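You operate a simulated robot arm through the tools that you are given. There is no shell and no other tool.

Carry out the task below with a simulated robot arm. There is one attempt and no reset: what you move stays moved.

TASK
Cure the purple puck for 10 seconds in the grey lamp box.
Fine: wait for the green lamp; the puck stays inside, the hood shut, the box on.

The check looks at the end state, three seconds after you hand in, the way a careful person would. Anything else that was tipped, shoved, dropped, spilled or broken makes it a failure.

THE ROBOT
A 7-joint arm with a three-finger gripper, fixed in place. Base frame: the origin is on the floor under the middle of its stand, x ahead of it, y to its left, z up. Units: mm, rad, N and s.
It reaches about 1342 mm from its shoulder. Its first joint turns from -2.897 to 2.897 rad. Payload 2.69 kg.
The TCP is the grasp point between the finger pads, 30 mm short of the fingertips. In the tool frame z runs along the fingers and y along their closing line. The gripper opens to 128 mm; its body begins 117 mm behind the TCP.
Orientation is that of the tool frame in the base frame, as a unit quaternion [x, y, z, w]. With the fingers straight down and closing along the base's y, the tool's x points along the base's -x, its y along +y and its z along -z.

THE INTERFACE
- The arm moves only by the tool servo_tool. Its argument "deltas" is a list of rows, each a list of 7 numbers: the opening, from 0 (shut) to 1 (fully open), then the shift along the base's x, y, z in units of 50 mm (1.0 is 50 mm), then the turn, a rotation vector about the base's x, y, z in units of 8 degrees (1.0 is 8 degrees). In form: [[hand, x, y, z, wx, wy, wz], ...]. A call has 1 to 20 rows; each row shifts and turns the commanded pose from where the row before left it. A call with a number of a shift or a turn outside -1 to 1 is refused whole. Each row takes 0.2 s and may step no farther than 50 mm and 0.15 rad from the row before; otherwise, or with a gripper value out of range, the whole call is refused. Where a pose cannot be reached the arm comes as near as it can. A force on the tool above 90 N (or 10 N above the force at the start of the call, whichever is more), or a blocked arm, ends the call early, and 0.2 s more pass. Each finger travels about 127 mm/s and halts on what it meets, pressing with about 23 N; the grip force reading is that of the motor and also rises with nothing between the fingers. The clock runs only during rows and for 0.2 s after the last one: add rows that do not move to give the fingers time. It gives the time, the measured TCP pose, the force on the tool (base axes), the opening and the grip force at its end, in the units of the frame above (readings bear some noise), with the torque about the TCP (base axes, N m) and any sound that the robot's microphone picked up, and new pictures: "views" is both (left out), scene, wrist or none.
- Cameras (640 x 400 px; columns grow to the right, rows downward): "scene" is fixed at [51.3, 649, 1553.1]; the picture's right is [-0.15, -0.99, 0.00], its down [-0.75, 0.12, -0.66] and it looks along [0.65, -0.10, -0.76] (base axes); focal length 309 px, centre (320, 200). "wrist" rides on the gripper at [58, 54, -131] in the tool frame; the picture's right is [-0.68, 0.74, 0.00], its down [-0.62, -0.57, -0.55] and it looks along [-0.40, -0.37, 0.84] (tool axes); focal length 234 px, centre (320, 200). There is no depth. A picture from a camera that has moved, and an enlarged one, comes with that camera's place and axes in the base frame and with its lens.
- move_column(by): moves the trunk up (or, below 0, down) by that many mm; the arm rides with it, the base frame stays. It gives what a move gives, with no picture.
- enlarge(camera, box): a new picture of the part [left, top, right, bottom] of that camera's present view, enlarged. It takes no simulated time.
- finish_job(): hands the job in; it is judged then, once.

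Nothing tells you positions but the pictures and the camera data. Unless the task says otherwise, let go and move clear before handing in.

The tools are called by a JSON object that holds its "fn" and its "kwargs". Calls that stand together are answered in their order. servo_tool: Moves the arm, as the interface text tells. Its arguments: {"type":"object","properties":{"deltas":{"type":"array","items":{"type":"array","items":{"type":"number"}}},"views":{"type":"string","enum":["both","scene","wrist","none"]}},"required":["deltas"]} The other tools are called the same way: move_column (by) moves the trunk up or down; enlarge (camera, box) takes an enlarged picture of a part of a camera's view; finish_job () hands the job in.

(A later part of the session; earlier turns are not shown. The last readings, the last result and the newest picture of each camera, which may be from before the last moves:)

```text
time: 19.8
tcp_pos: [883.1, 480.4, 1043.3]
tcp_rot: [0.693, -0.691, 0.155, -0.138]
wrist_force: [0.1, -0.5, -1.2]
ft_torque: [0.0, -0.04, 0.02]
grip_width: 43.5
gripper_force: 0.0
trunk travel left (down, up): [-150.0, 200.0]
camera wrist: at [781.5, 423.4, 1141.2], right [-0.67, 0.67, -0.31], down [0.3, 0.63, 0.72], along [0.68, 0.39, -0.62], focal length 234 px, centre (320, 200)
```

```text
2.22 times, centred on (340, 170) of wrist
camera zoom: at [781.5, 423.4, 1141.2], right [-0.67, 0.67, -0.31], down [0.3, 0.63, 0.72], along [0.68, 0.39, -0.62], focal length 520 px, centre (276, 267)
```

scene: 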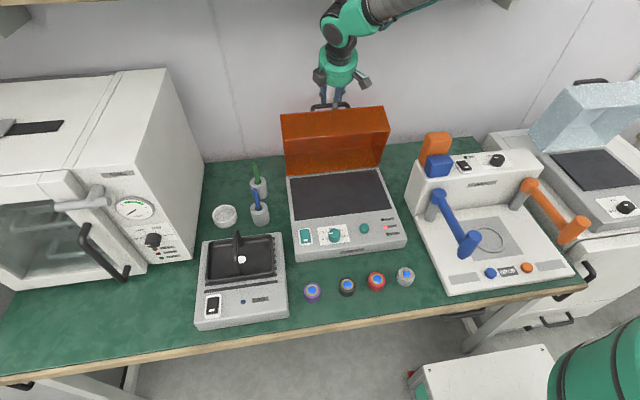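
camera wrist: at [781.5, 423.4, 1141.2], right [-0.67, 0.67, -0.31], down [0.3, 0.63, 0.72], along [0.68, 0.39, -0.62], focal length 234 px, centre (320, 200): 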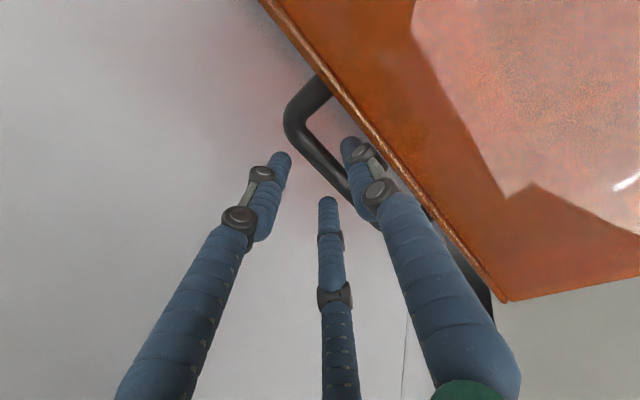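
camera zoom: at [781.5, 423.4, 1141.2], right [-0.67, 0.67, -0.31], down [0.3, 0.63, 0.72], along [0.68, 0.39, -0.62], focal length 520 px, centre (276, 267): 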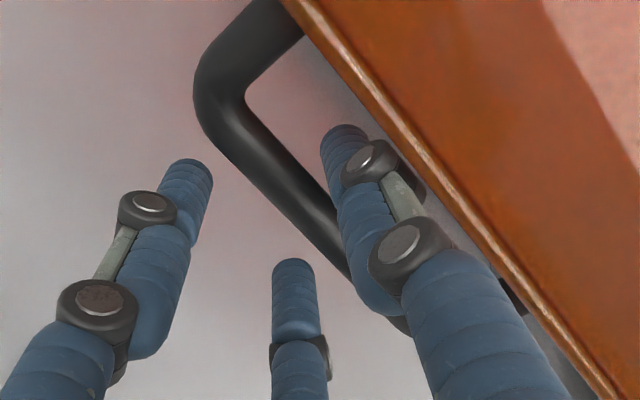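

The gripper now rises freely with no contact force. Continuing up with slightly more tilt.

{"fn": "servo_tool", "kwargs": {"deltas": [[0.34, -0.03, 0, 0.16, 0, -0.3, 0], [0.34, -0.03, 0, 0.16, 0, -0.3, 0], [0.34, 0, 0, 0, 0, 0, 0]]}}

{"fn": "enlarge", "kwargs": {"camera": "wrist", "box": [220, 80, 460, 260]}}

```text
time: 20.6
tcp_pos: [880.1, 480.6, 1059.3]
tcp_rot: [0.686, -0.684, 0.183, -0.167]
wrist_force: [-1.2, 0.2, -1.8]
ft_torque: [0.0, 0.12, -0.03]
grip_width: 45.2
gripper_force: 1.0
trunk travel left (down, up): [-150.0, 200.0]
camera wrist: at [770.4, 423.8, 1148.3], right [-0.64, 0.67, -0.37], down [0.23, 0.63, 0.74], along [0.73, 0.39, -0.56], focal length 234 px, centre (320, 200)
```

scene: 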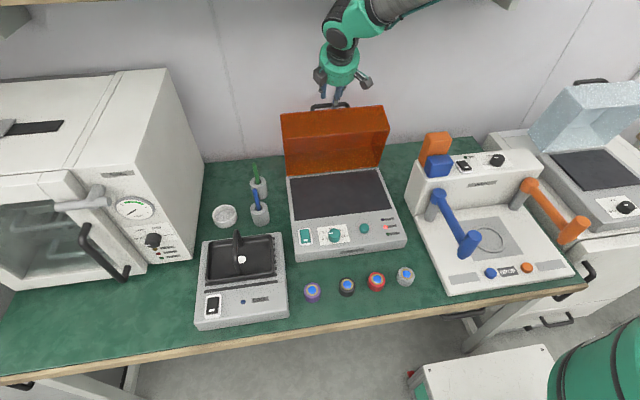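
wrist: 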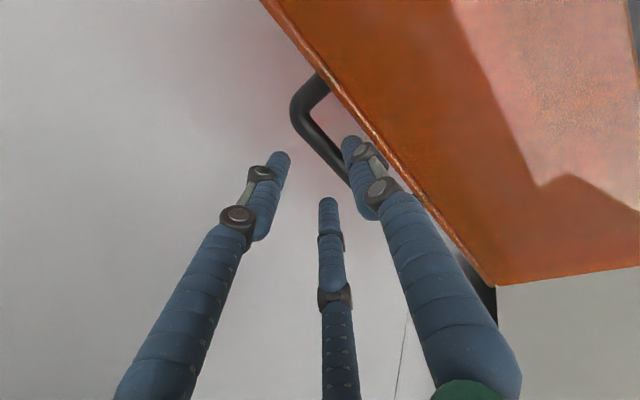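

```text
2.22 times, centred on (340, 170) of wrist
camera zoom: at [770.4, 423.8, 1148.3], right [-0.64, 0.67, -0.37], down [0.23, 0.63, 0.74], along [0.73, 0.39, -0.56], focal length 520 px, centre (276, 267)
```

zoom: 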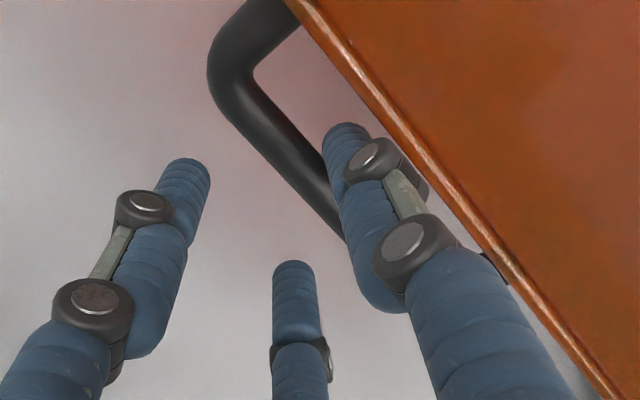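

The front finger is almost out of the handle loop. I'll draw back along the tool axis to clear it.

{"fn": "servo_tool", "kwargs": {"deltas": [[0.36, -0.1, 0, 0.22, 0, 0, 0], [0.36, -0.1, 0, 0.22, 0, 0, 0], [0.36, 0, 0, 0, 0, 0, 0]]}}

{"fn": "enlarge", "kwargs": {"camera": "wrist", "box": [220, 80, 460, 260]}}

```text
time: 21.4
tcp_pos: [869.9, 480.0, 1081.6]
tcp_rot: [0.685, -0.684, 0.184, -0.168]
wrist_force: [-0.5, -1.0, 0.0]
ft_torque: [-0.01, -0.01, -0.02]
grip_width: 46.3
gripper_force: 0.0
trunk travel left (down, up): [-150.0, 200.0]
camera wrist: at [759.5, 424.2, 1170.8], right [-0.64, 0.67, -0.37], down [0.23, 0.63, 0.74], along [0.73, 0.39, -0.56], focal length 234 px, centre (320, 200)
```

scene: 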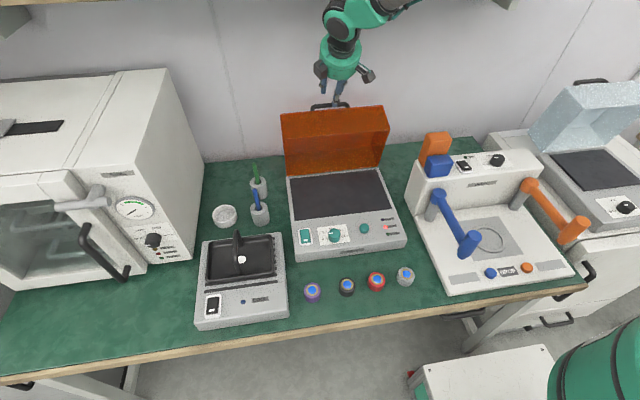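
wrist: 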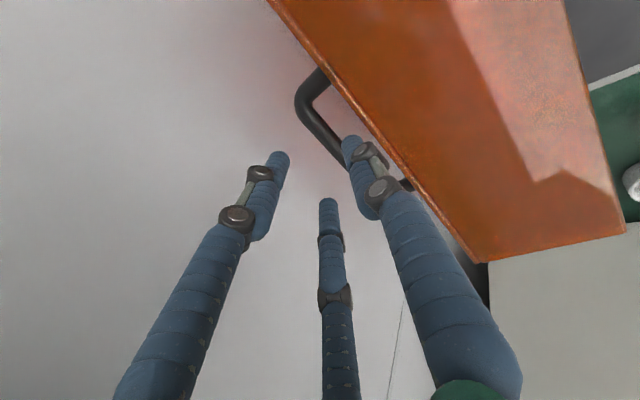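

```text
2.22 times, centred on (340, 170) of wrist
camera zoom: at [759.5, 424.2, 1170.8], right [-0.64, 0.67, -0.37], down [0.23, 0.63, 0.74], along [0.73, 0.39, -0.56], focal length 520 px, centre (276, 267)
```

zoom: 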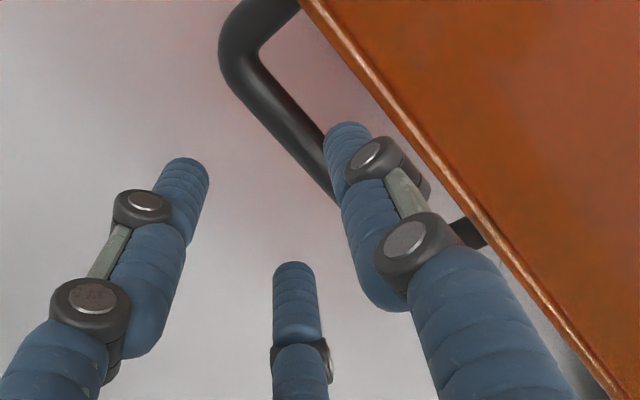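

The fingers are clear above both the bar and the hood edge. I'll rise a little more and then pull back toward the robot.

{"fn": "servo_tool", "kwargs": {"deltas": [[0.36, -0.2, 0, 0.3, 0, 0, 0], [0.36, -0.5, 0, 0.2, 0, 0, 0], [0.36, -0.9, 0, 0, 0, 0, 0], [0.36, -0.9, 0, 0, 0, 0, 0], [0.36, -0.9, 0, 0, 0, 0.5, 0], [0.36, -0.9, 0, 0, 0, 0.5, 0], [0.36, 0, 0, 0, 0, 0, 0]]}}

{"fn": "enlarge", "kwargs": {"camera": "scene", "box": [270, 80, 430, 270]}}

```text
time: 23.0
tcp_pos: [654.3, 479.1, 1105.3]
tcp_rot: [0.697, -0.694, 0.134, -0.119]
wrist_force: [-0.7, 0.3, 0.0]
ft_torque: [0.02, -0.02, 0.0]
grip_width: 46.1
gripper_force: 0.1
trunk travel left (down, up): [-150.0, 200.0]
camera wrist: at [558.0, 421.7, 1209.7], right [-0.69, 0.67, -0.28], down [0.34, 0.63, 0.7], along [0.64, 0.39, -0.66], focal length 234 px, centre (320, 200)
```

scene: 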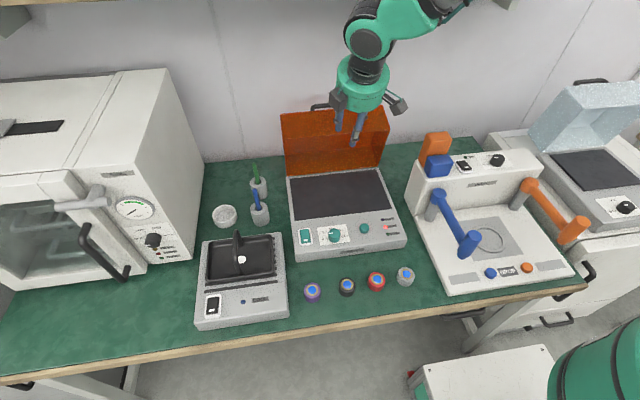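
wrist: 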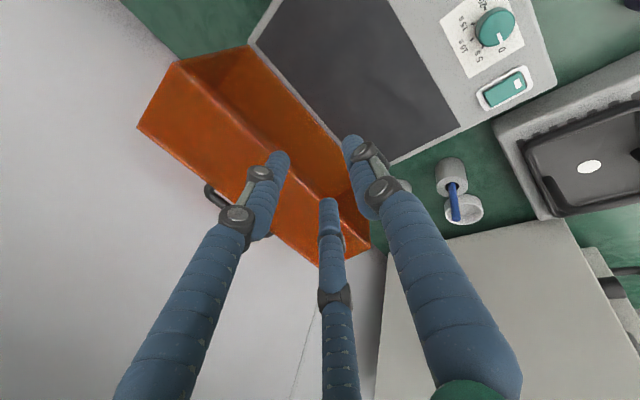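

```text
2.11 times, centred on (350, 175) of scene
camera zoom: at [51.3, 649.0, 1553.1], right [-0.15, -0.99, 0.0], down [-0.75, 0.12, -0.66], along [0.65, -0.1, -0.76], focal length 650 px, centre (257, 253)
```

zoom: 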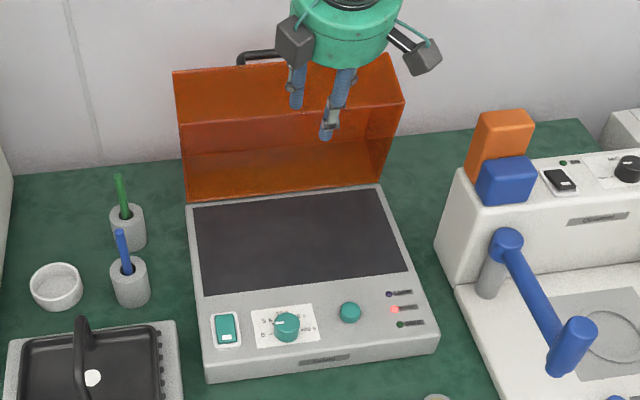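

The hood stands open by itself and the bed is empty and flat. While there is plenty of room at the panel, I'll set the dial first, so I'm moving to hover vertically above it.

{"fn": "servo_tool", "kwargs": {"deltas": [[0.5, -0.52, 0.232, -0.4, 0.03, 0.515, -0.006], [0.5, -0.52, 0.232, -0.4, 0.03, 0.515, -0.006], [0.5, -0.52, 0.232, -0.5, 0.03, 0.515, -0.006], [0.5, -0.52, 0.232, -0.5, 0.03, 0.515, -0.006], [0.5, -0.52, 0.232, -0.6, 0.03, 0.515, -0.006], [0.5, 0, 0, -0.2, 0, 0, 0], [0.5, 0, 0, 0, 0, 0, 0]]}}

{"fn": "enlarge", "kwargs": {"camera": "wrist", "box": [220, 100, 420, 260]}}

{"fn": "enlarge", "kwargs": {"camera": "scene", "box": [270, 170, 430, 290]}}

```text
time: 24.6
tcp_pos: [525.5, 537.4, 976.9]
tcp_rot: [0.707, -0.707, 0.001, 0.001]
wrist_force: [0.1, 1.1, 0.2]
ft_torque: [-0.01, 0.05, -0.01]
grip_width: 64.2
gripper_force: 0.1
trunk travel left (down, up): [-150.0, 200.0]
camera wrist: at [472.0, 479.8, 1106.8], right [-0.74, 0.68, 0.0], down [0.57, 0.62, 0.55], along [0.37, 0.4, -0.84], focal length 234 px, centre (320, 200)
```

scene: 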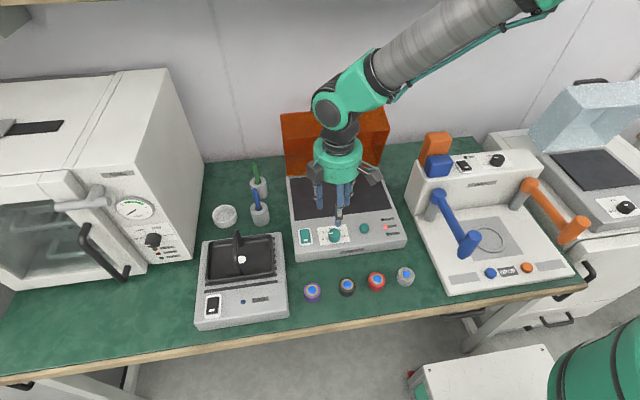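
wrist: 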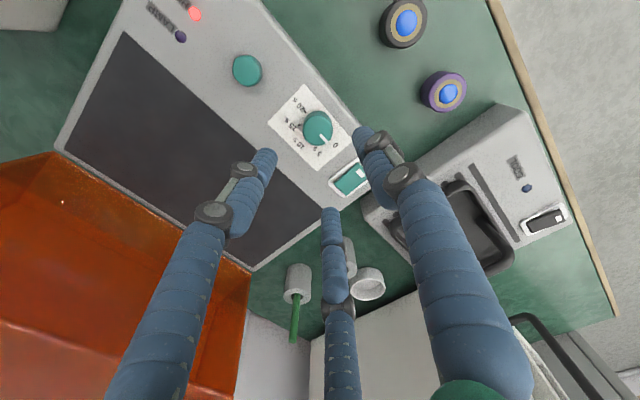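

```text
2.50 times, centred on (320, 180) of wrist
camera zoom: at [472.0, 479.8, 1106.8], right [-0.74, 0.68, 0.0], down [0.57, 0.62, 0.55], along [0.37, 0.4, -0.84], focal length 585 px, centre (320, 250)
```

zoom: 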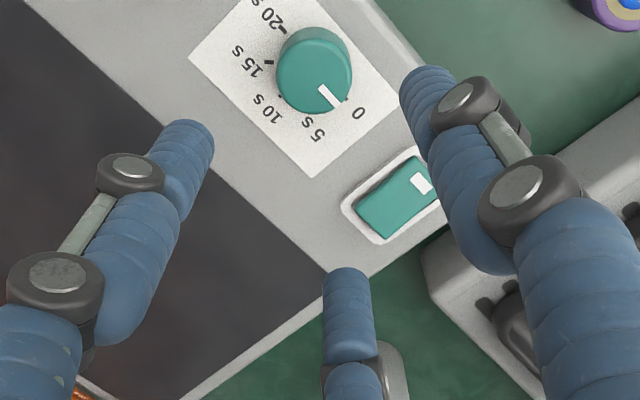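

```text
3.33 times, centred on (350, 230) of scene
camera zoom: at [51.3, 649.0, 1553.1], right [-0.15, -0.99, 0.0], down [-0.75, 0.12, -0.66], along [0.65, -0.1, -0.76], focal length 1029 px, centre (220, 100)
```

zoom: 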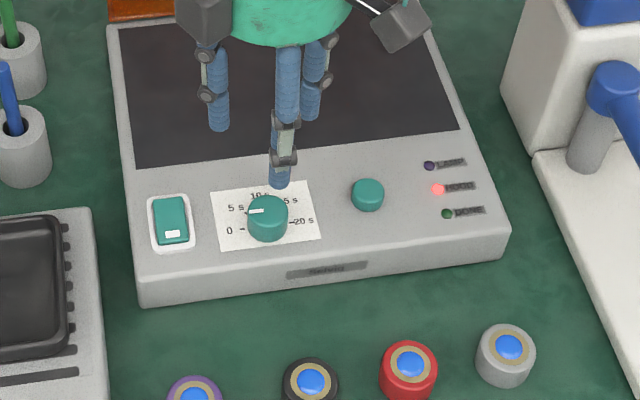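

{"fn": "enlarge", "kwargs": {"camera": "wrist", "box": [275, 85, 365, 175]}}

{"fn": "enlarge", "kwargs": {"camera": "scene", "box": [295, 205, 375, 255]}}

```text
4.44 times, centred on (320, 130) of wrist
camera zoom: at [472.0, 479.8, 1106.8], right [-0.74, 0.68, 0.0], down [0.57, 0.62, 0.55], along [0.37, 0.4, -0.84], focal length 1041 px, centre (320, 511)
```

zoom: 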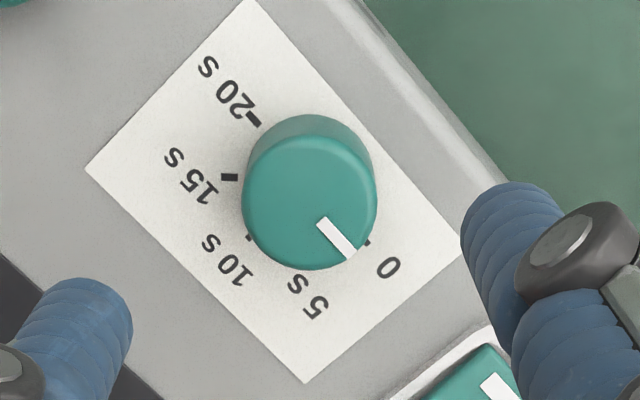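

```text
8.00 times, centred on (335, 230) of scene
camera zoom: at [51.3, 649.0, 1553.1], right [-0.15, -0.99, 0.0], down [-0.75, 0.12, -0.66], along [0.65, -0.1, -0.76], focal length 2469 px, centre (200, -40)
```

zoom: 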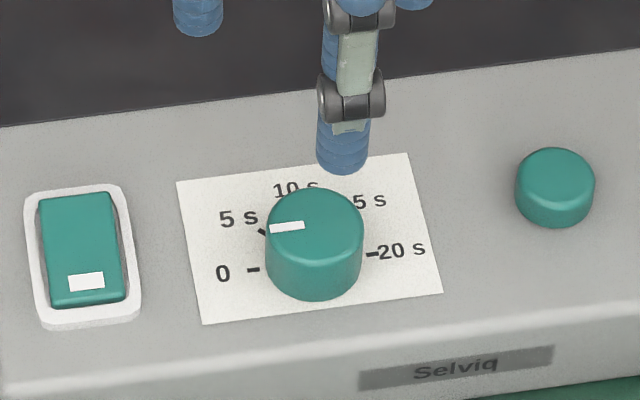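

The knob's top is at about (525, 533.5, 854), 31 mm across, with the panel near z 831. The pointer is on 0 and 10 s is a quarter turn clockwise. I'll come down around the knob with the fingers partly open.

{"fn": "servo_tool", "kwargs": {"deltas": [[0.42, -0.01, -0.078, -0.5, 0, 0, 0], [0.42, 0, 0, -0.6, 0, 0, 0], [0.42, 0, 0, -0.6, 0, 0, 0], [0.42, 0, 0, -0.3, 0, 0, 0], [0.42, 0, 0, 0, 0, 0, 0]]}}

{"fn": "enlarge", "kwargs": {"camera": "wrist", "box": [220, 90, 420, 250]}}

{"fn": "enlarge", "kwargs": {"camera": "scene", "box": [280, 190, 400, 270]}}

```text
time: 25.8
tcp_pos: [526.5, 533.6, 877.2]
tcp_rot: [0.707, -0.707, 0.003, 0.0]
wrist_force: [0.5, 0.4, -0.5]
ft_torque: [-0.01, 0.03, 0.0]
grip_width: 53.6
gripper_force: 0.1
trunk travel left (down, up): [-150.0, 200.0]
camera wrist: at [473.5, 475.1, 1007.2], right [-0.74, 0.68, 0.0], down [0.56, 0.62, 0.55], along [0.37, 0.4, -0.84], focal length 234 px, centre (320, 200)
```

scene: 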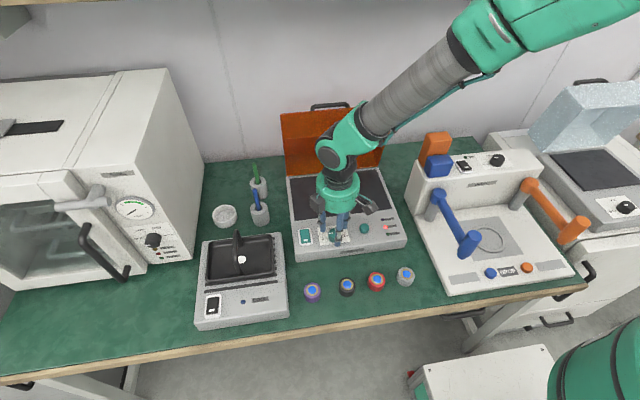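
wrist: 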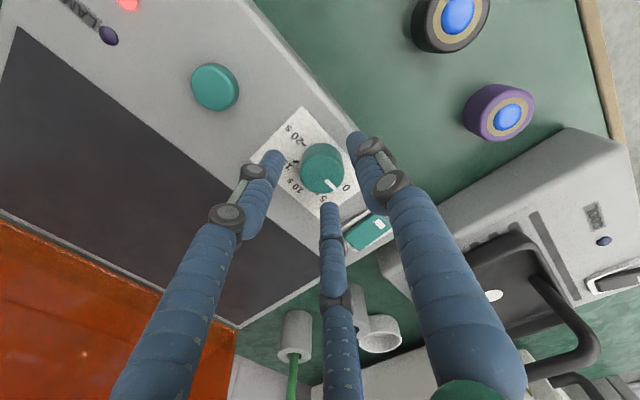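

```text
2.50 times, centred on (320, 170) of wrist
camera zoom: at [473.5, 475.1, 1007.2], right [-0.74, 0.68, 0.0], down [0.56, 0.62, 0.55], along [0.37, 0.4, -0.84], focal length 585 px, centre (320, 275)
```

zoom: 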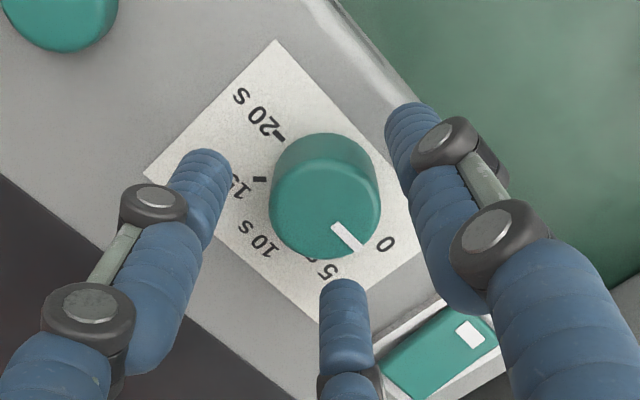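

```text
5.00 times, centred on (340, 230) of scene
camera zoom: at [51.3, 649.0, 1553.1], right [-0.15, -0.99, 0.0], down [-0.75, 0.12, -0.66], along [0.65, -0.1, -0.76], focal length 1543 px, centre (220, 50)
```

zoom: 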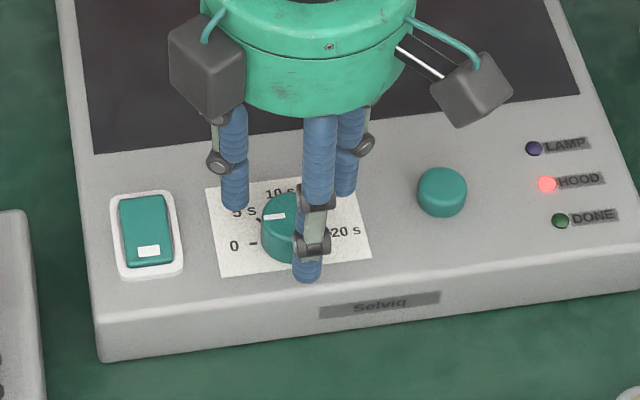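

The knob is well inside the fingers. I'll shift about 3 mm toward the robot, lower a little and close on it.

{"fn": "servo_tool", "kwargs": {"deltas": [[0.42, -0.06, -0.015, -0.08, 0, 0, 0], [0.42, 0, 0, -0.06, 0, 0, 0], [0.3, 0, 0, 0, 0, 0, 0], [0.15, 0, 0, 0, 0, 0, 0], [0.1, 0, 0, 0, 0, 0, 0], [0.05, 0, 0, 0, 0, 0, 0], [0.05, 0, 0, 0, 0, 0, 0]]}}

{"fn": "enlarge", "kwargs": {"camera": "wrist", "box": [220, 90, 420, 250]}}

```text
time: 27.4
tcp_pos: [524.1, 535.5, 870.1]
tcp_rot: [0.707, -0.707, 0.001, -0.001]
wrist_force: [19.1, 30.5, -2.5]
ft_torque: [0.82, -0.51, 0.03]
grip_width: 34.2
gripper_force: 20.5
trunk travel left (down, up): [-150.0, 200.0]
camera wrist: at [471.4, 476.0, 999.9], right [-0.74, 0.68, 0.0], down [0.56, 0.62, 0.55], along [0.37, 0.4, -0.83], focal length 234 px, centre (320, 200)
```

scene: 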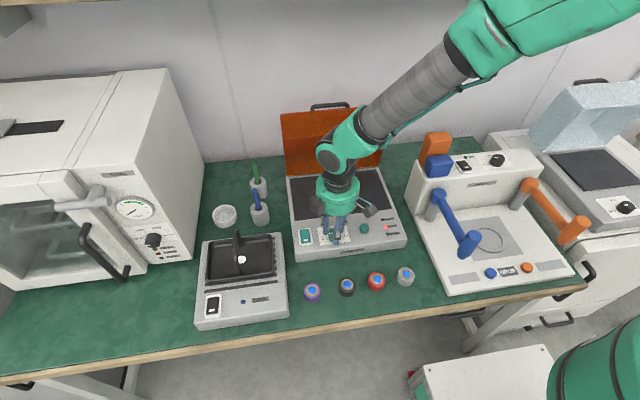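
wrist: 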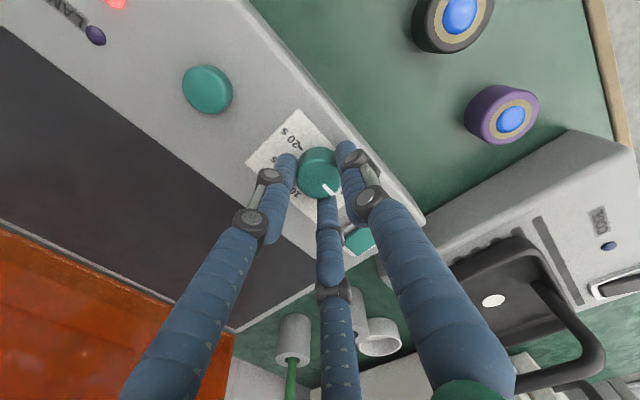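

```text
2.50 times, centred on (320, 170) of wrist
camera zoom: at [471.4, 476.0, 999.9], right [-0.74, 0.68, 0.0], down [0.56, 0.62, 0.55], along [0.37, 0.4, -0.83], focal length 585 px, centre (320, 275)
```

zoom: 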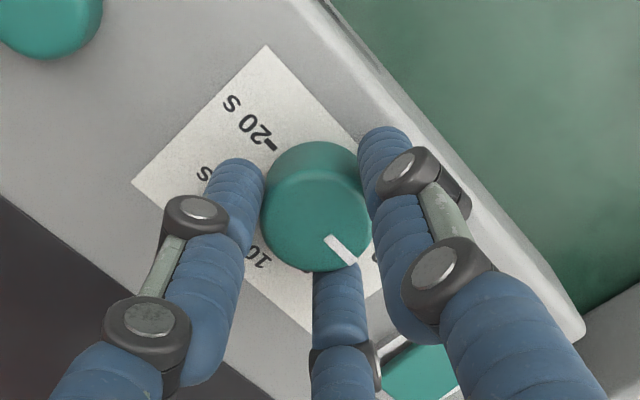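

The knob is gripped, but there is a side load of about (19, 30) N, so its true centre is a couple of mm further in +x and +y. I'll shift to take out the load before turning.

{"fn": "servo_tool", "kwargs": {"deltas": [[0.05, 0.03, 0.05, 0, 0, 0, 0], [0.05, 0, 0.01, 0, 0, 0, 0], [0.05, 0, 0, 0, 0, 0, 0]], "views": "none"}}

```text
time: 28.2
tcp_pos: [524.0, 536.1, 870.3]
tcp_rot: [-0.706, 0.708, -0.002, 0.0]
wrist_force: [22.6, 7.7, 14.0]
ft_torque: [0.26, -0.68, 0.04]
grip_width: 33.9
gripper_force: 20.9
trunk travel left (down, up): [-150.0, 200.0]
```

{"fn": "servo_tool", "kwargs": {"deltas": [[0.05, 0.04, 0.01, 0.01, 0, 0, 0], [0.05, 0, 0, 0, 0, 0, 0], [0.05, 0, 0, 0, 0, 0, 0]], "views": "none"}}

```text
time: 29.0
tcp_pos: [525.4, 535.1, 869.9]
tcp_rot: [0.707, -0.707, 0.001, 0.0]
wrist_force: [11.7, 1.2, 14.7]
ft_torque: [0.01, -0.41, 0.02]
grip_width: 33.6
gripper_force: 20.6
trunk travel left (down, up): [-150.0, 200.0]
```

The side loads are small now. I'll turn clockwise by the first part and check that the pointer follows.

{"fn": "servo_tool", "kwargs": {"deltas": [[0, 0.01, 0, 0, 0, 0, 0], [0, 0, 0, 0, 0, 0, -0.75], [0, 0, 0, 0, 0, 0, -0.75], [0, 0, 0, 0, 0, 0, -0.75], [0, 0, 0, 0, 0, 0, -0.75], [0, 0, 0, 0, 0, 0, 0]]}}

{"fn": "enlarge", "kwargs": {"camera": "wrist", "box": [220, 90, 420, 250]}}

{"fn": "enlarge", "kwargs": {"camera": "scene", "box": [280, 190, 400, 270]}}

```text
time: 30.4
tcp_pos: [523.5, 536.0, 869.1]
tcp_rot: [-0.544, 0.839, -0.002, -0.001]
wrist_force: [23.5, -24.3, -5.7]
ft_torque: [-0.67, -0.74, 0.0]
grip_width: 34.1
gripper_force: 22.7
trunk travel left (down, up): [-150.0, 200.0]
camera wrist: at [453.3, 504.2, 998.6], right [-0.4, 0.92, 0.0], down [0.77, 0.33, 0.55], along [0.5, 0.21, -0.84], focal length 234 px, centre (320, 200)
```

scene: 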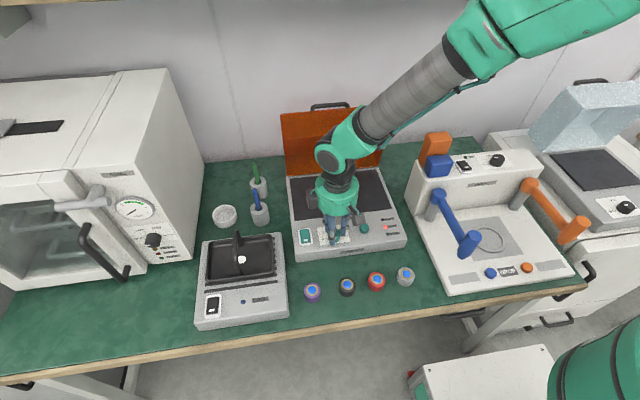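
wrist: 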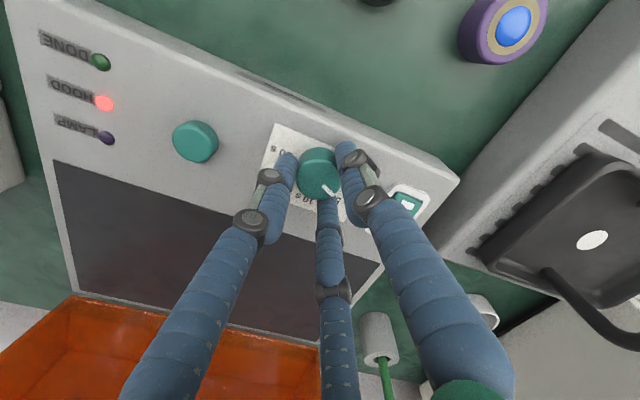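

```text
2.50 times, centred on (320, 170) of wrist
camera zoom: at [453.3, 504.2, 998.6], right [-0.4, 0.92, 0.0], down [0.77, 0.33, 0.55], along [0.5, 0.21, -0.84], focal length 585 px, centre (320, 275)
```

zoom: 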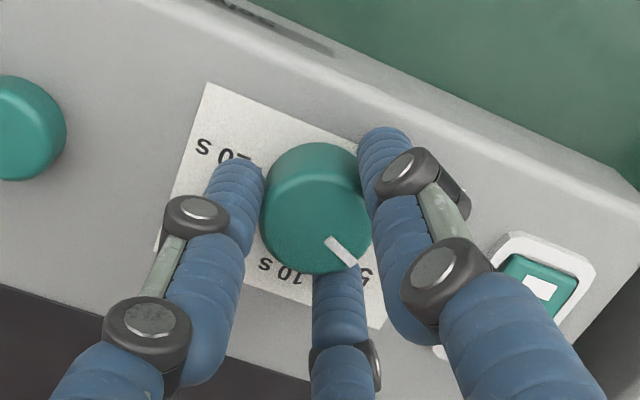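

```text
5.00 times, centred on (340, 230) of scene
camera zoom: at [51.3, 649.0, 1553.1], right [-0.15, -0.99, 0.0], down [-0.75, 0.12, -0.66], along [0.65, -0.1, -0.76], focal length 1543 px, centre (220, 50)
```

zoom: 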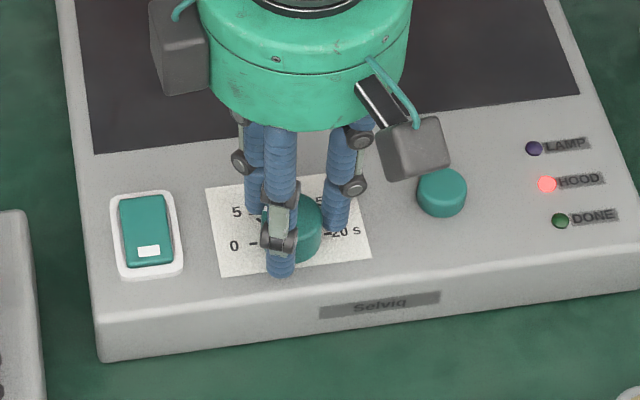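

The pointer follows the gripper (about 24° turned so far). I'll ease the side load while continuing the turn.

{"fn": "servo_tool", "kwargs": {"deltas": [[0, 0.03, -0.03, 0, 0, 0, -0.5], [0, 0, 0, 0, 0, 0, -0.75], [0, 0, 0, 0, 0, 0, -0.75], [0, 0, 0, 0, 0, 0, -0.75], [0, 0, 0, 0, 0, 0, 0]]}}

{"fn": "enlarge", "kwargs": {"camera": "wrist", "box": [220, 90, 420, 250]}}

```text
time: 31.6
tcp_pos: [526.0, 536.3, 868.3]
tcp_rot: [-0.374, 0.927, -0.002, -0.001]
wrist_force: [4.7, -8.0, -5.8]
ft_torque: [-0.14, -0.11, -0.01]
grip_width: 33.9
gripper_force: 22.5
trunk travel left (down, up): [-150.0, 200.0]
camera wrist: at [447.0, 533.9, 998.5], right [-0.02, 1.0, 0.0], down [0.84, 0.02, 0.55], along [0.55, 0.01, -0.84], focal length 234 px, centre (320, 200)
```

scene: 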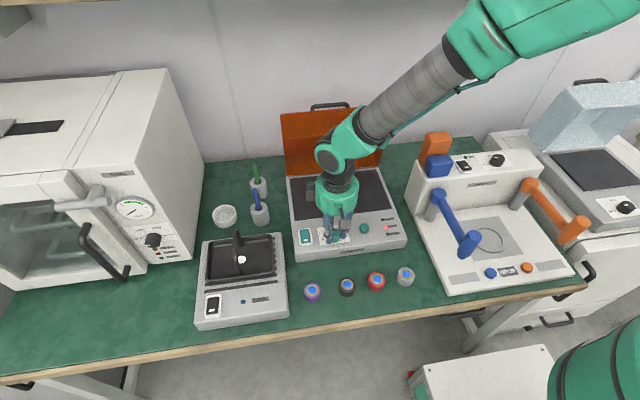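
wrist: 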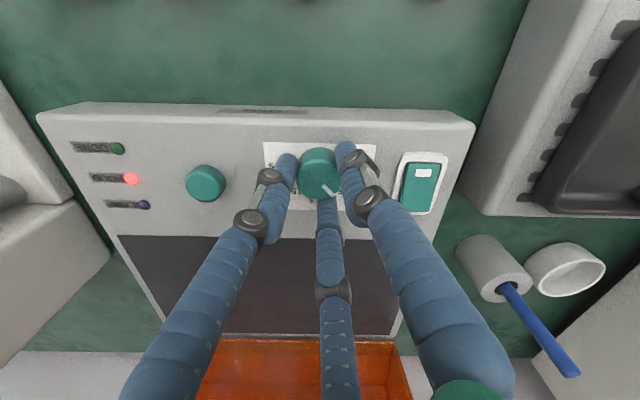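

```text
2.50 times, centred on (320, 170) of wrist
camera zoom: at [447.0, 533.9, 998.5], right [-0.02, 1.0, 0.0], down [0.84, 0.02, 0.55], along [0.55, 0.01, -0.84], focal length 585 px, centre (320, 275)
```

zoom: 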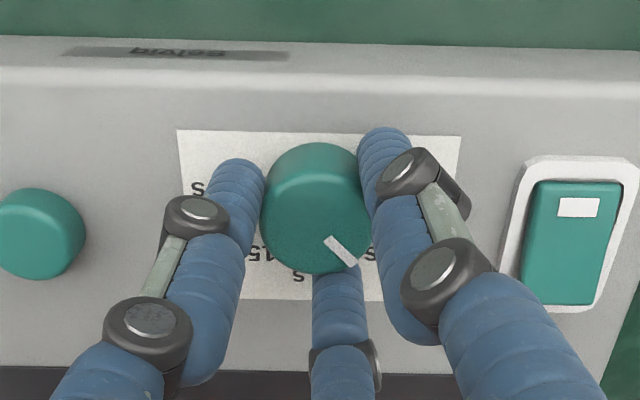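

The pointer has turned 46° from 0. About 44° more brings it to 10 s.

{"fn": "servo_tool", "kwargs": {"deltas": [[0, 0.01, -0.02, 0, 0, 0, -0.75], [0, 0, 0, 0, 0, 0, -0.75], [0, 0, 0, 0, 0, 0, -0.75], [0, 0, 0, 0, 0, 0, -0.75], [0, 0, 0, 0, 0, 0, -0.75], [0, 0, 0, 0, 0, 0, -0.75], [0, 0, 0, 0, 0, 0, -0.75], [0, 0, 0, 0, 0, 0, -0.24], [0, 0, 0, 0, 0, 0, 0]]}}

{"fn": "enlarge", "kwargs": {"camera": "wrist", "box": [220, 90, 420, 250]}}

{"fn": "enlarge", "kwargs": {"camera": "scene", "box": [295, 205, 375, 255]}}

```text
time: 33.6
tcp_pos: [526.3, 535.0, 868.7]
tcp_rot: [0.0, 1.0, -0.002, -0.001]
wrist_force: [-23.7, 22.8, -14.2]
ft_torque: [0.6, 0.81, 0.0]
grip_width: 33.2
gripper_force: 45.4
trunk travel left (down, up): [-150.0, 200.0]
camera wrist: at [468.7, 589.0, 998.6], right [0.68, 0.74, 0.0], down [0.62, -0.56, 0.55], along [0.4, -0.37, -0.84], focal length 234 px, centre (320, 200)
```

scene: 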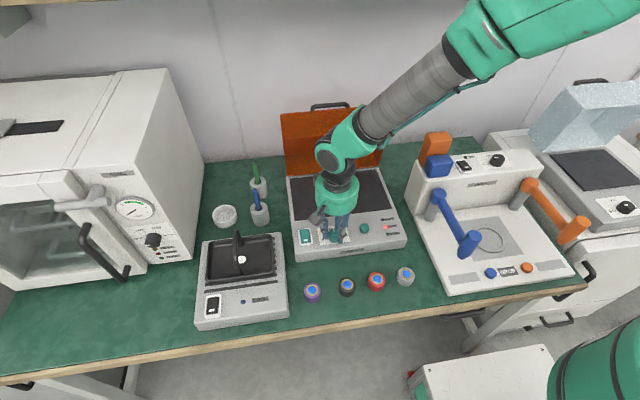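
wrist: 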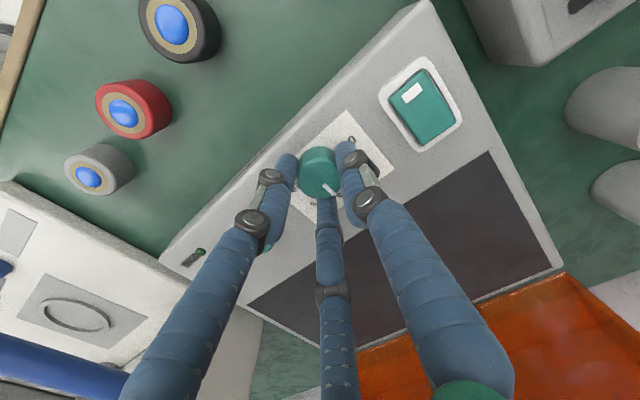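

```text
2.50 times, centred on (320, 170) of wrist
camera zoom: at [468.7, 589.0, 998.6], right [0.68, 0.74, 0.0], down [0.62, -0.56, 0.55], along [0.4, -0.37, -0.84], focal length 585 px, centre (320, 275)
```

zoom: 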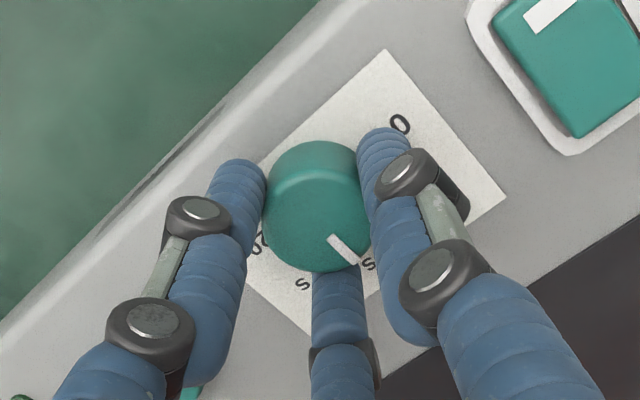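

```text
8.00 times, centred on (335, 230) of scene
camera zoom: at [51.3, 649.0, 1553.1], right [-0.15, -0.99, 0.0], down [-0.75, 0.12, -0.66], along [0.65, -0.1, -0.76], focal length 2469 px, centre (200, -40)
```

zoom: 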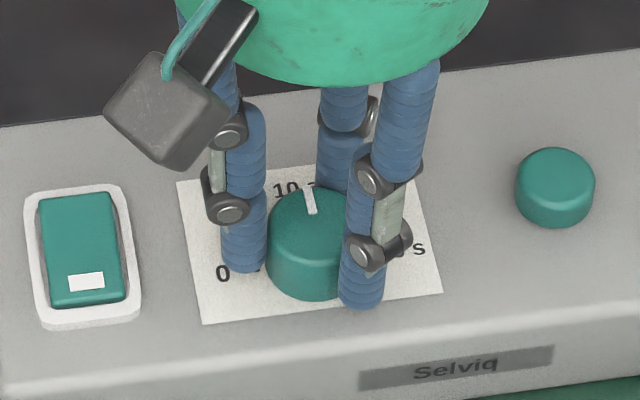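

The pointer now stands at 10 s. I'll release, lift straight up and verify the setting.

{"fn": "servo_tool", "kwargs": {"deltas": [[0.2, 0, 0, 0, 0, 0, 0], [0.4, 0, 0, 0, 0, 0, 0], [0.45, 0, 0, 0, 0, 0, 0], [0.45, 0, 0, 0.5, 0, 0, 0], [0.45, 0, 0, 1, 0, 0, 0], [0.45, 0, 0, 1, 0, 0, 0], [0.45, 0, 0, 0, 0, 0, 0]]}}

{"fn": "enlarge", "kwargs": {"camera": "wrist", "box": [260, 80, 380, 170]}}

{"fn": "enlarge", "kwargs": {"camera": "scene", "box": [295, 205, 375, 255]}}

```text
time: 35.2
tcp_pos: [525.6, 533.5, 1000.8]
tcp_rot: [-0.001, 1.0, -0.001, -0.001]
wrist_force: [-0.3, 0.2, 0.3]
ft_torque: [0.08, -0.04, -0.02]
grip_width: 57.9
gripper_force: 0.0
trunk travel left (down, up): [-150.0, 200.0]
camera wrist: at [469.1, 587.6, 1130.5], right [0.68, 0.74, 0.0], down [0.62, -0.56, 0.55], along [0.4, -0.37, -0.84], focal length 234 px, centre (320, 200)
```

scene: 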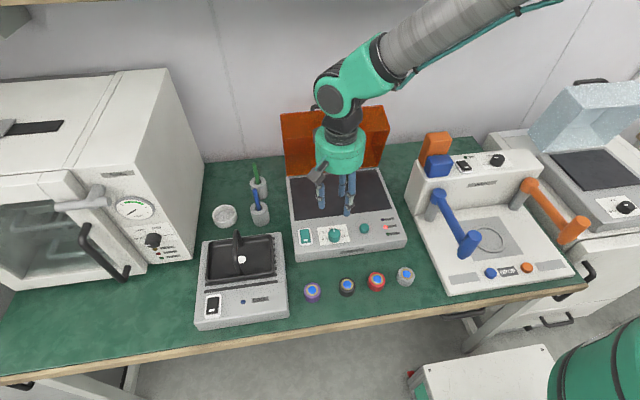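
wrist: 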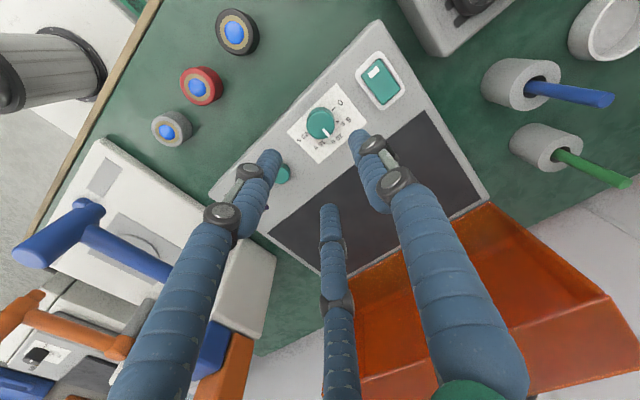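

```text
4.44 times, centred on (320, 125) of wrist
camera zoom: at [469.1, 587.6, 1130.5], right [0.68, 0.74, 0.0], down [0.62, -0.56, 0.55], along [0.4, -0.37, -0.84], focal length 1041 px, centre (320, 533)
```

zoom: 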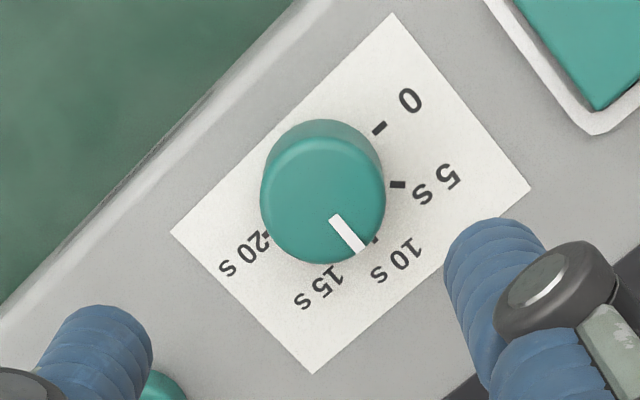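

```text
8.00 times, centred on (335, 230) of scene
camera zoom: at [51.3, 649.0, 1553.1], right [-0.15, -0.99, 0.0], down [-0.75, 0.12, -0.66], along [0.65, -0.1, -0.76], focal length 2469 px, centre (200, -40)
```

zoom: 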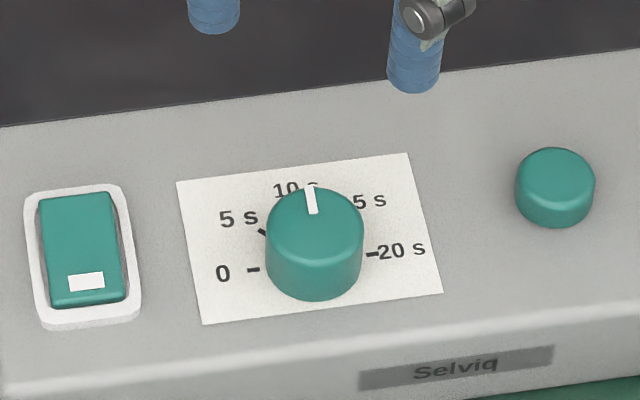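

The dial reads close to 10 s but may be a few degrees past it. I'll zoom in tightly to measure.

{"fn": "enlarge", "kwargs": {"camera": "wrist", "box": [295, 95, 345, 145]}}

{"fn": "enlarge", "kwargs": {"camera": "scene", "box": [312, 220, 352, 245]}}

```text
8.00 times, centred on (320, 120) of wrist
camera zoom: at [469.1, 587.6, 1130.5], right [0.68, 0.74, 0.0], down [0.62, -0.56, 0.55], along [0.4, -0.37, -0.84], focal length 1873 px, centre (320, 840)
```

zoom: 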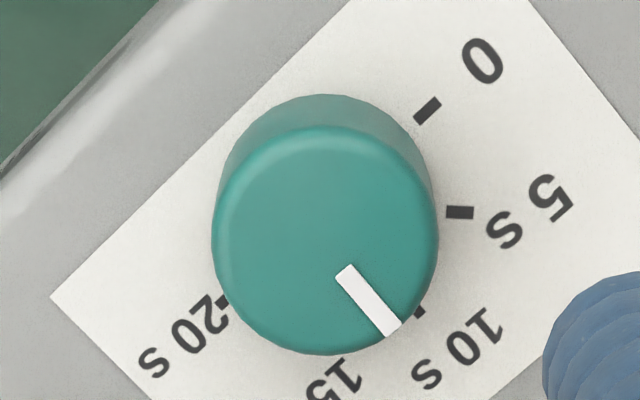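

```text
16.00 times, centred on (332, 232) of scene
camera zoom: at [51.3, 649.0, 1553.1], right [-0.15, -0.99, 0.0], down [-0.75, 0.12, -0.66], along [0.65, -0.1, -0.76], focal length 4938 px, centre (128, -320)
```

zoom: 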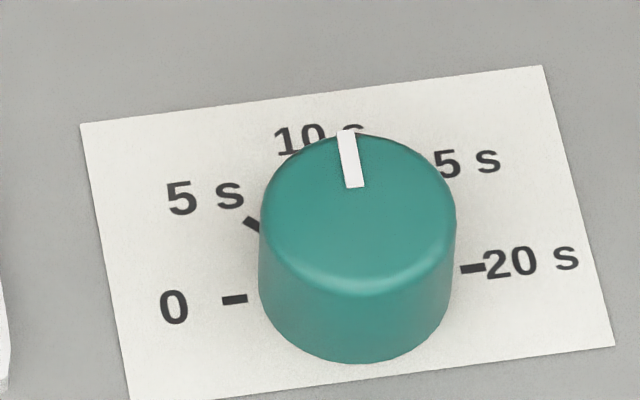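

Unprojecting the marks puts the pointer about 4° past 10 s. I'll regrip the knob, now better centred at about (525, 536.5), and turn it back by that amount.

{"fn": "servo_tool", "kwargs": {"deltas": [[0.45, -0.01, 0.06, -0.8, 0, 0, 0], [0.45, 0, 0, -0.8, 0, 0, 0], [0.45, 0, 0, -0.7, 0, 0, 0], [0.45, 0, 0, -0.34, 0, 0, 0], [0.3, 0, 0, 0, 0, 0, 0], [0.15, 0, 0, 0, 0, 0, 0], [0.05, 0, 0, 0, 0, 0, 0], [0.0, 0, 0, 0, 0, 0, 0]]}}

{"fn": "enlarge", "kwargs": {"camera": "scene", "box": [312, 220, 352, 245]}}

{"fn": "enlarge", "kwargs": {"camera": "wrist", "box": [280, 130, 360, 210]}}

```text
time: 37.0
tcp_pos: [525.7, 537.1, 863.7]
tcp_rot: [-0.001, 1.0, -0.001, -0.001]
wrist_force: [17.8, -10.7, -2.1]
ft_torque: [-0.28, -0.47, 0.02]
grip_width: 34.3
gripper_force: 22.7
trunk travel left (down, up): [-150.0, 200.0]
camera wrist: at [468.7, 589.9, 993.8], right [0.68, 0.74, 0.0], down [0.62, -0.56, 0.55], along [0.4, -0.37, -0.84], focal length 234 px, centre (320, 200)
```

scene: 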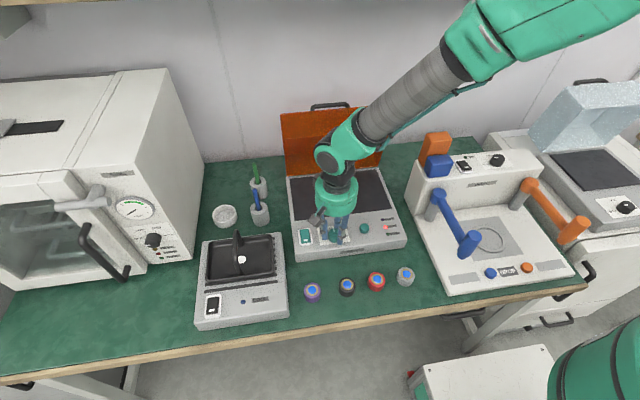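
wrist: 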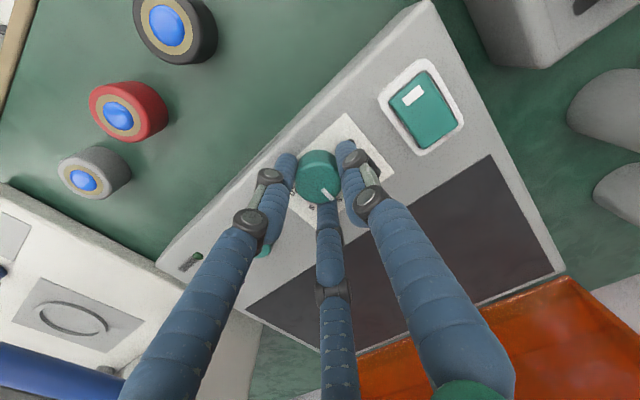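

```text
16.00 times, centred on (332, 232) of scene
camera zoom: at [51.3, 649.0, 1553.1], right [-0.15, -0.99, 0.0], down [-0.75, 0.12, -0.66], along [0.65, -0.1, -0.76], focal length 4938 px, centre (128, -320)
```

zoom: 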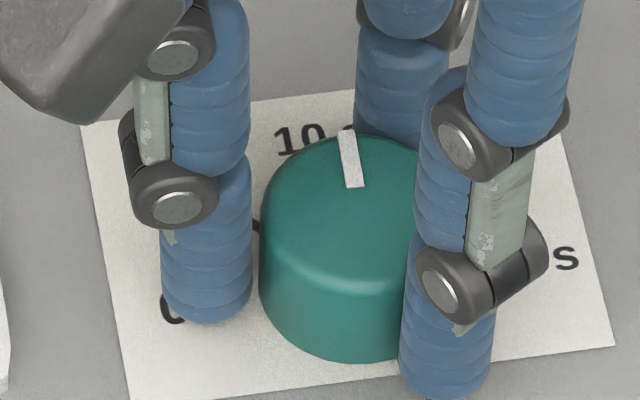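

```text
5.00 times, centred on (320, 170) of wrist
camera zoom: at [468.7, 589.9, 993.8], right [0.68, 0.74, 0.0], down [0.62, -0.56, 0.55], along [0.4, -0.37, -0.84], focal length 1171 px, centre (320, 350)
```

zoom: 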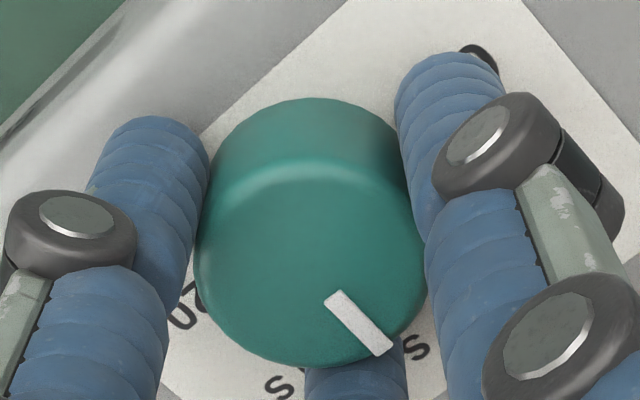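

{"fn": "servo_tool", "kwargs": {"deltas": [[0, 0.01, -0.01, 0.03, 0, 0, 0.27], [0, 0, 0, 0, 0, 0, 0.27], [0, 0, 0, 0, 0, 0, 0], [0, 0, 0, 0, 0, 0, 0]], "views": "none"}}

{"fn": "enlarge", "kwargs": {"camera": "scene", "box": [312, 220, 352, 245]}}

{"fn": "enlarge", "kwargs": {"camera": "wrist", "box": [280, 130, 360, 210]}}

```text
time: 38.0
tcp_pos: [526.5, 535.7, 863.2]
tcp_rot: [-0.038, 0.999, -0.002, -0.002]
wrist_force: [13.2, -17.1, -12.0]
ft_torque: [-0.48, -0.38, 0.05]
grip_width: 33.4
gripper_force: 22.7
trunk travel left (down, up): [-150.0, 200.0]
```

```text
16.00 times, centred on (332, 232) of scene
camera zoom: at [51.3, 649.0, 1553.1], right [-0.15, -0.99, 0.0], down [-0.75, 0.12, -0.66], along [0.65, -0.1, -0.76], focal length 4938 px, centre (128, -320)
```

zoom: 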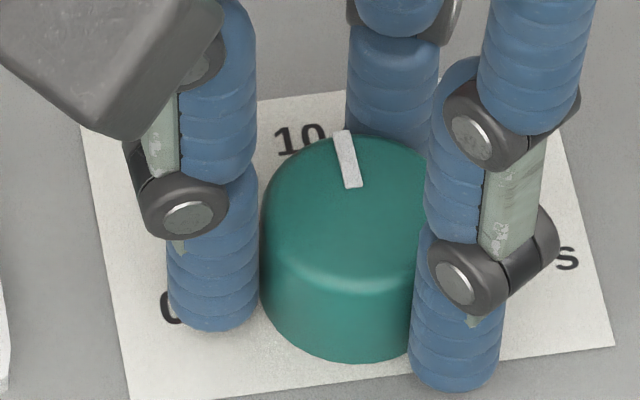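

```text
5.00 times, centred on (320, 170) of wrist
camera zoom: at [465.1, 585.1, 993.9], right [0.62, 0.79, -0.01], down [0.66, -0.52, 0.55], along [0.43, -0.34, -0.84], focal length 1171 px, centre (320, 350)
```

zoom: 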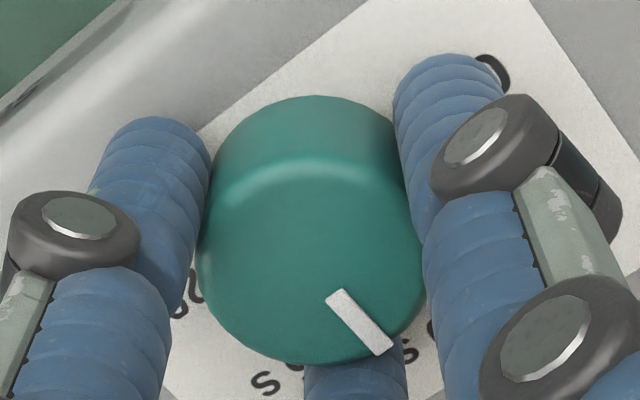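

{"fn": "servo_tool", "kwargs": {"deltas": [[0, 0, 0, 0, 0, 0, 0.1], [0, 0, 0, 0, 0, 0, 0], [0.2, 0, 0, 0, 0, 0, 0], [0.4, 0, 0, 0, 0, 0, 0], [0.45, 0, 0, 0, 0, 0, 0], [0.45, 0, 0, 0.5, 0, 0, 0], [0.45, 0, 0, 1, 0, 0, 0], [0.45, 0, 0, 1, 0, 0, 0], [0.45, 0, 0, 0, 0, 0, 0]]}}

{"fn": "enlarge", "kwargs": {"camera": "scene", "box": [312, 220, 352, 245]}}

{"fn": "enlarge", "kwargs": {"camera": "wrist", "box": [295, 95, 345, 145]}}

```text
time: 40.0
tcp_pos: [527.4, 537.1, 992.9]
tcp_rot: [-0.046, 0.999, -0.001, 0.0]
wrist_force: [-0.5, -0.4, 0.3]
ft_torque: [0.0, -0.04, -0.01]
grip_width: 57.4
gripper_force: 0.1
trunk travel left (down, up): [-150.0, 200.0]
camera wrist: at [466.0, 584.5, 1122.5], right [0.61, 0.79, 0.0], down [0.66, -0.51, 0.55], along [0.43, -0.33, -0.84], focal length 234 px, centre (320, 200)
```

scene: 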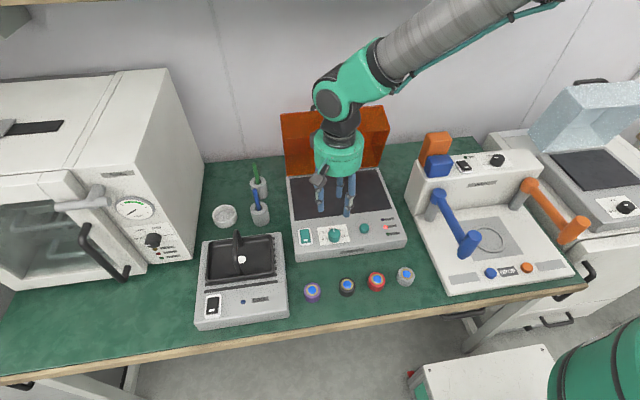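
wrist: 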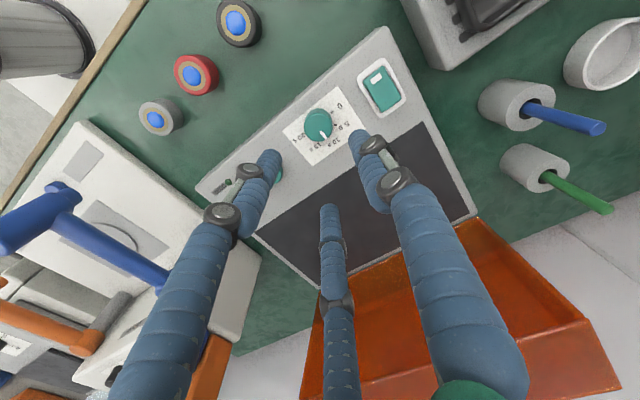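

```text
16.00 times, centred on (332, 232) of scene
camera zoom: at [51.3, 649.0, 1553.1], right [-0.15, -0.99, 0.0], down [-0.75, 0.12, -0.66], along [0.65, -0.1, -0.76], focal length 4938 px, centre (128, -320)
```

zoom: 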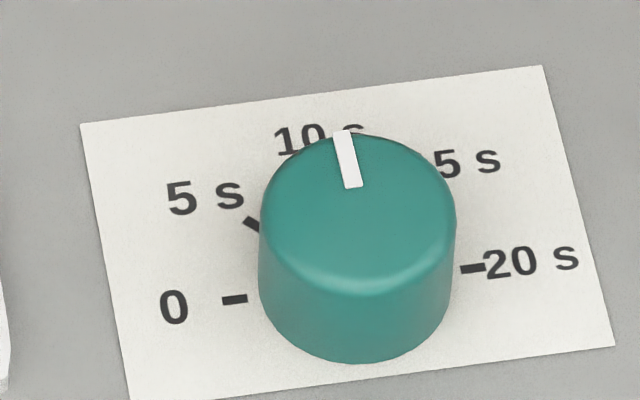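

```text
8.00 times, centred on (320, 120) of wrist
camera zoom: at [466.0, 584.5, 1122.5], right [0.61, 0.79, 0.0], down [0.66, -0.51, 0.55], along [0.43, -0.33, -0.84], focal length 1873 px, centre (320, 840)
```

zoom: 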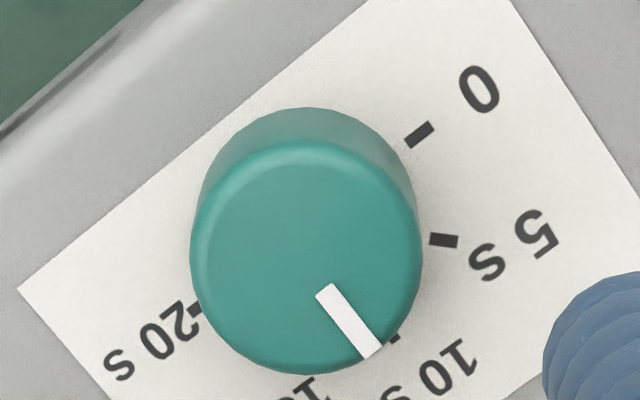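

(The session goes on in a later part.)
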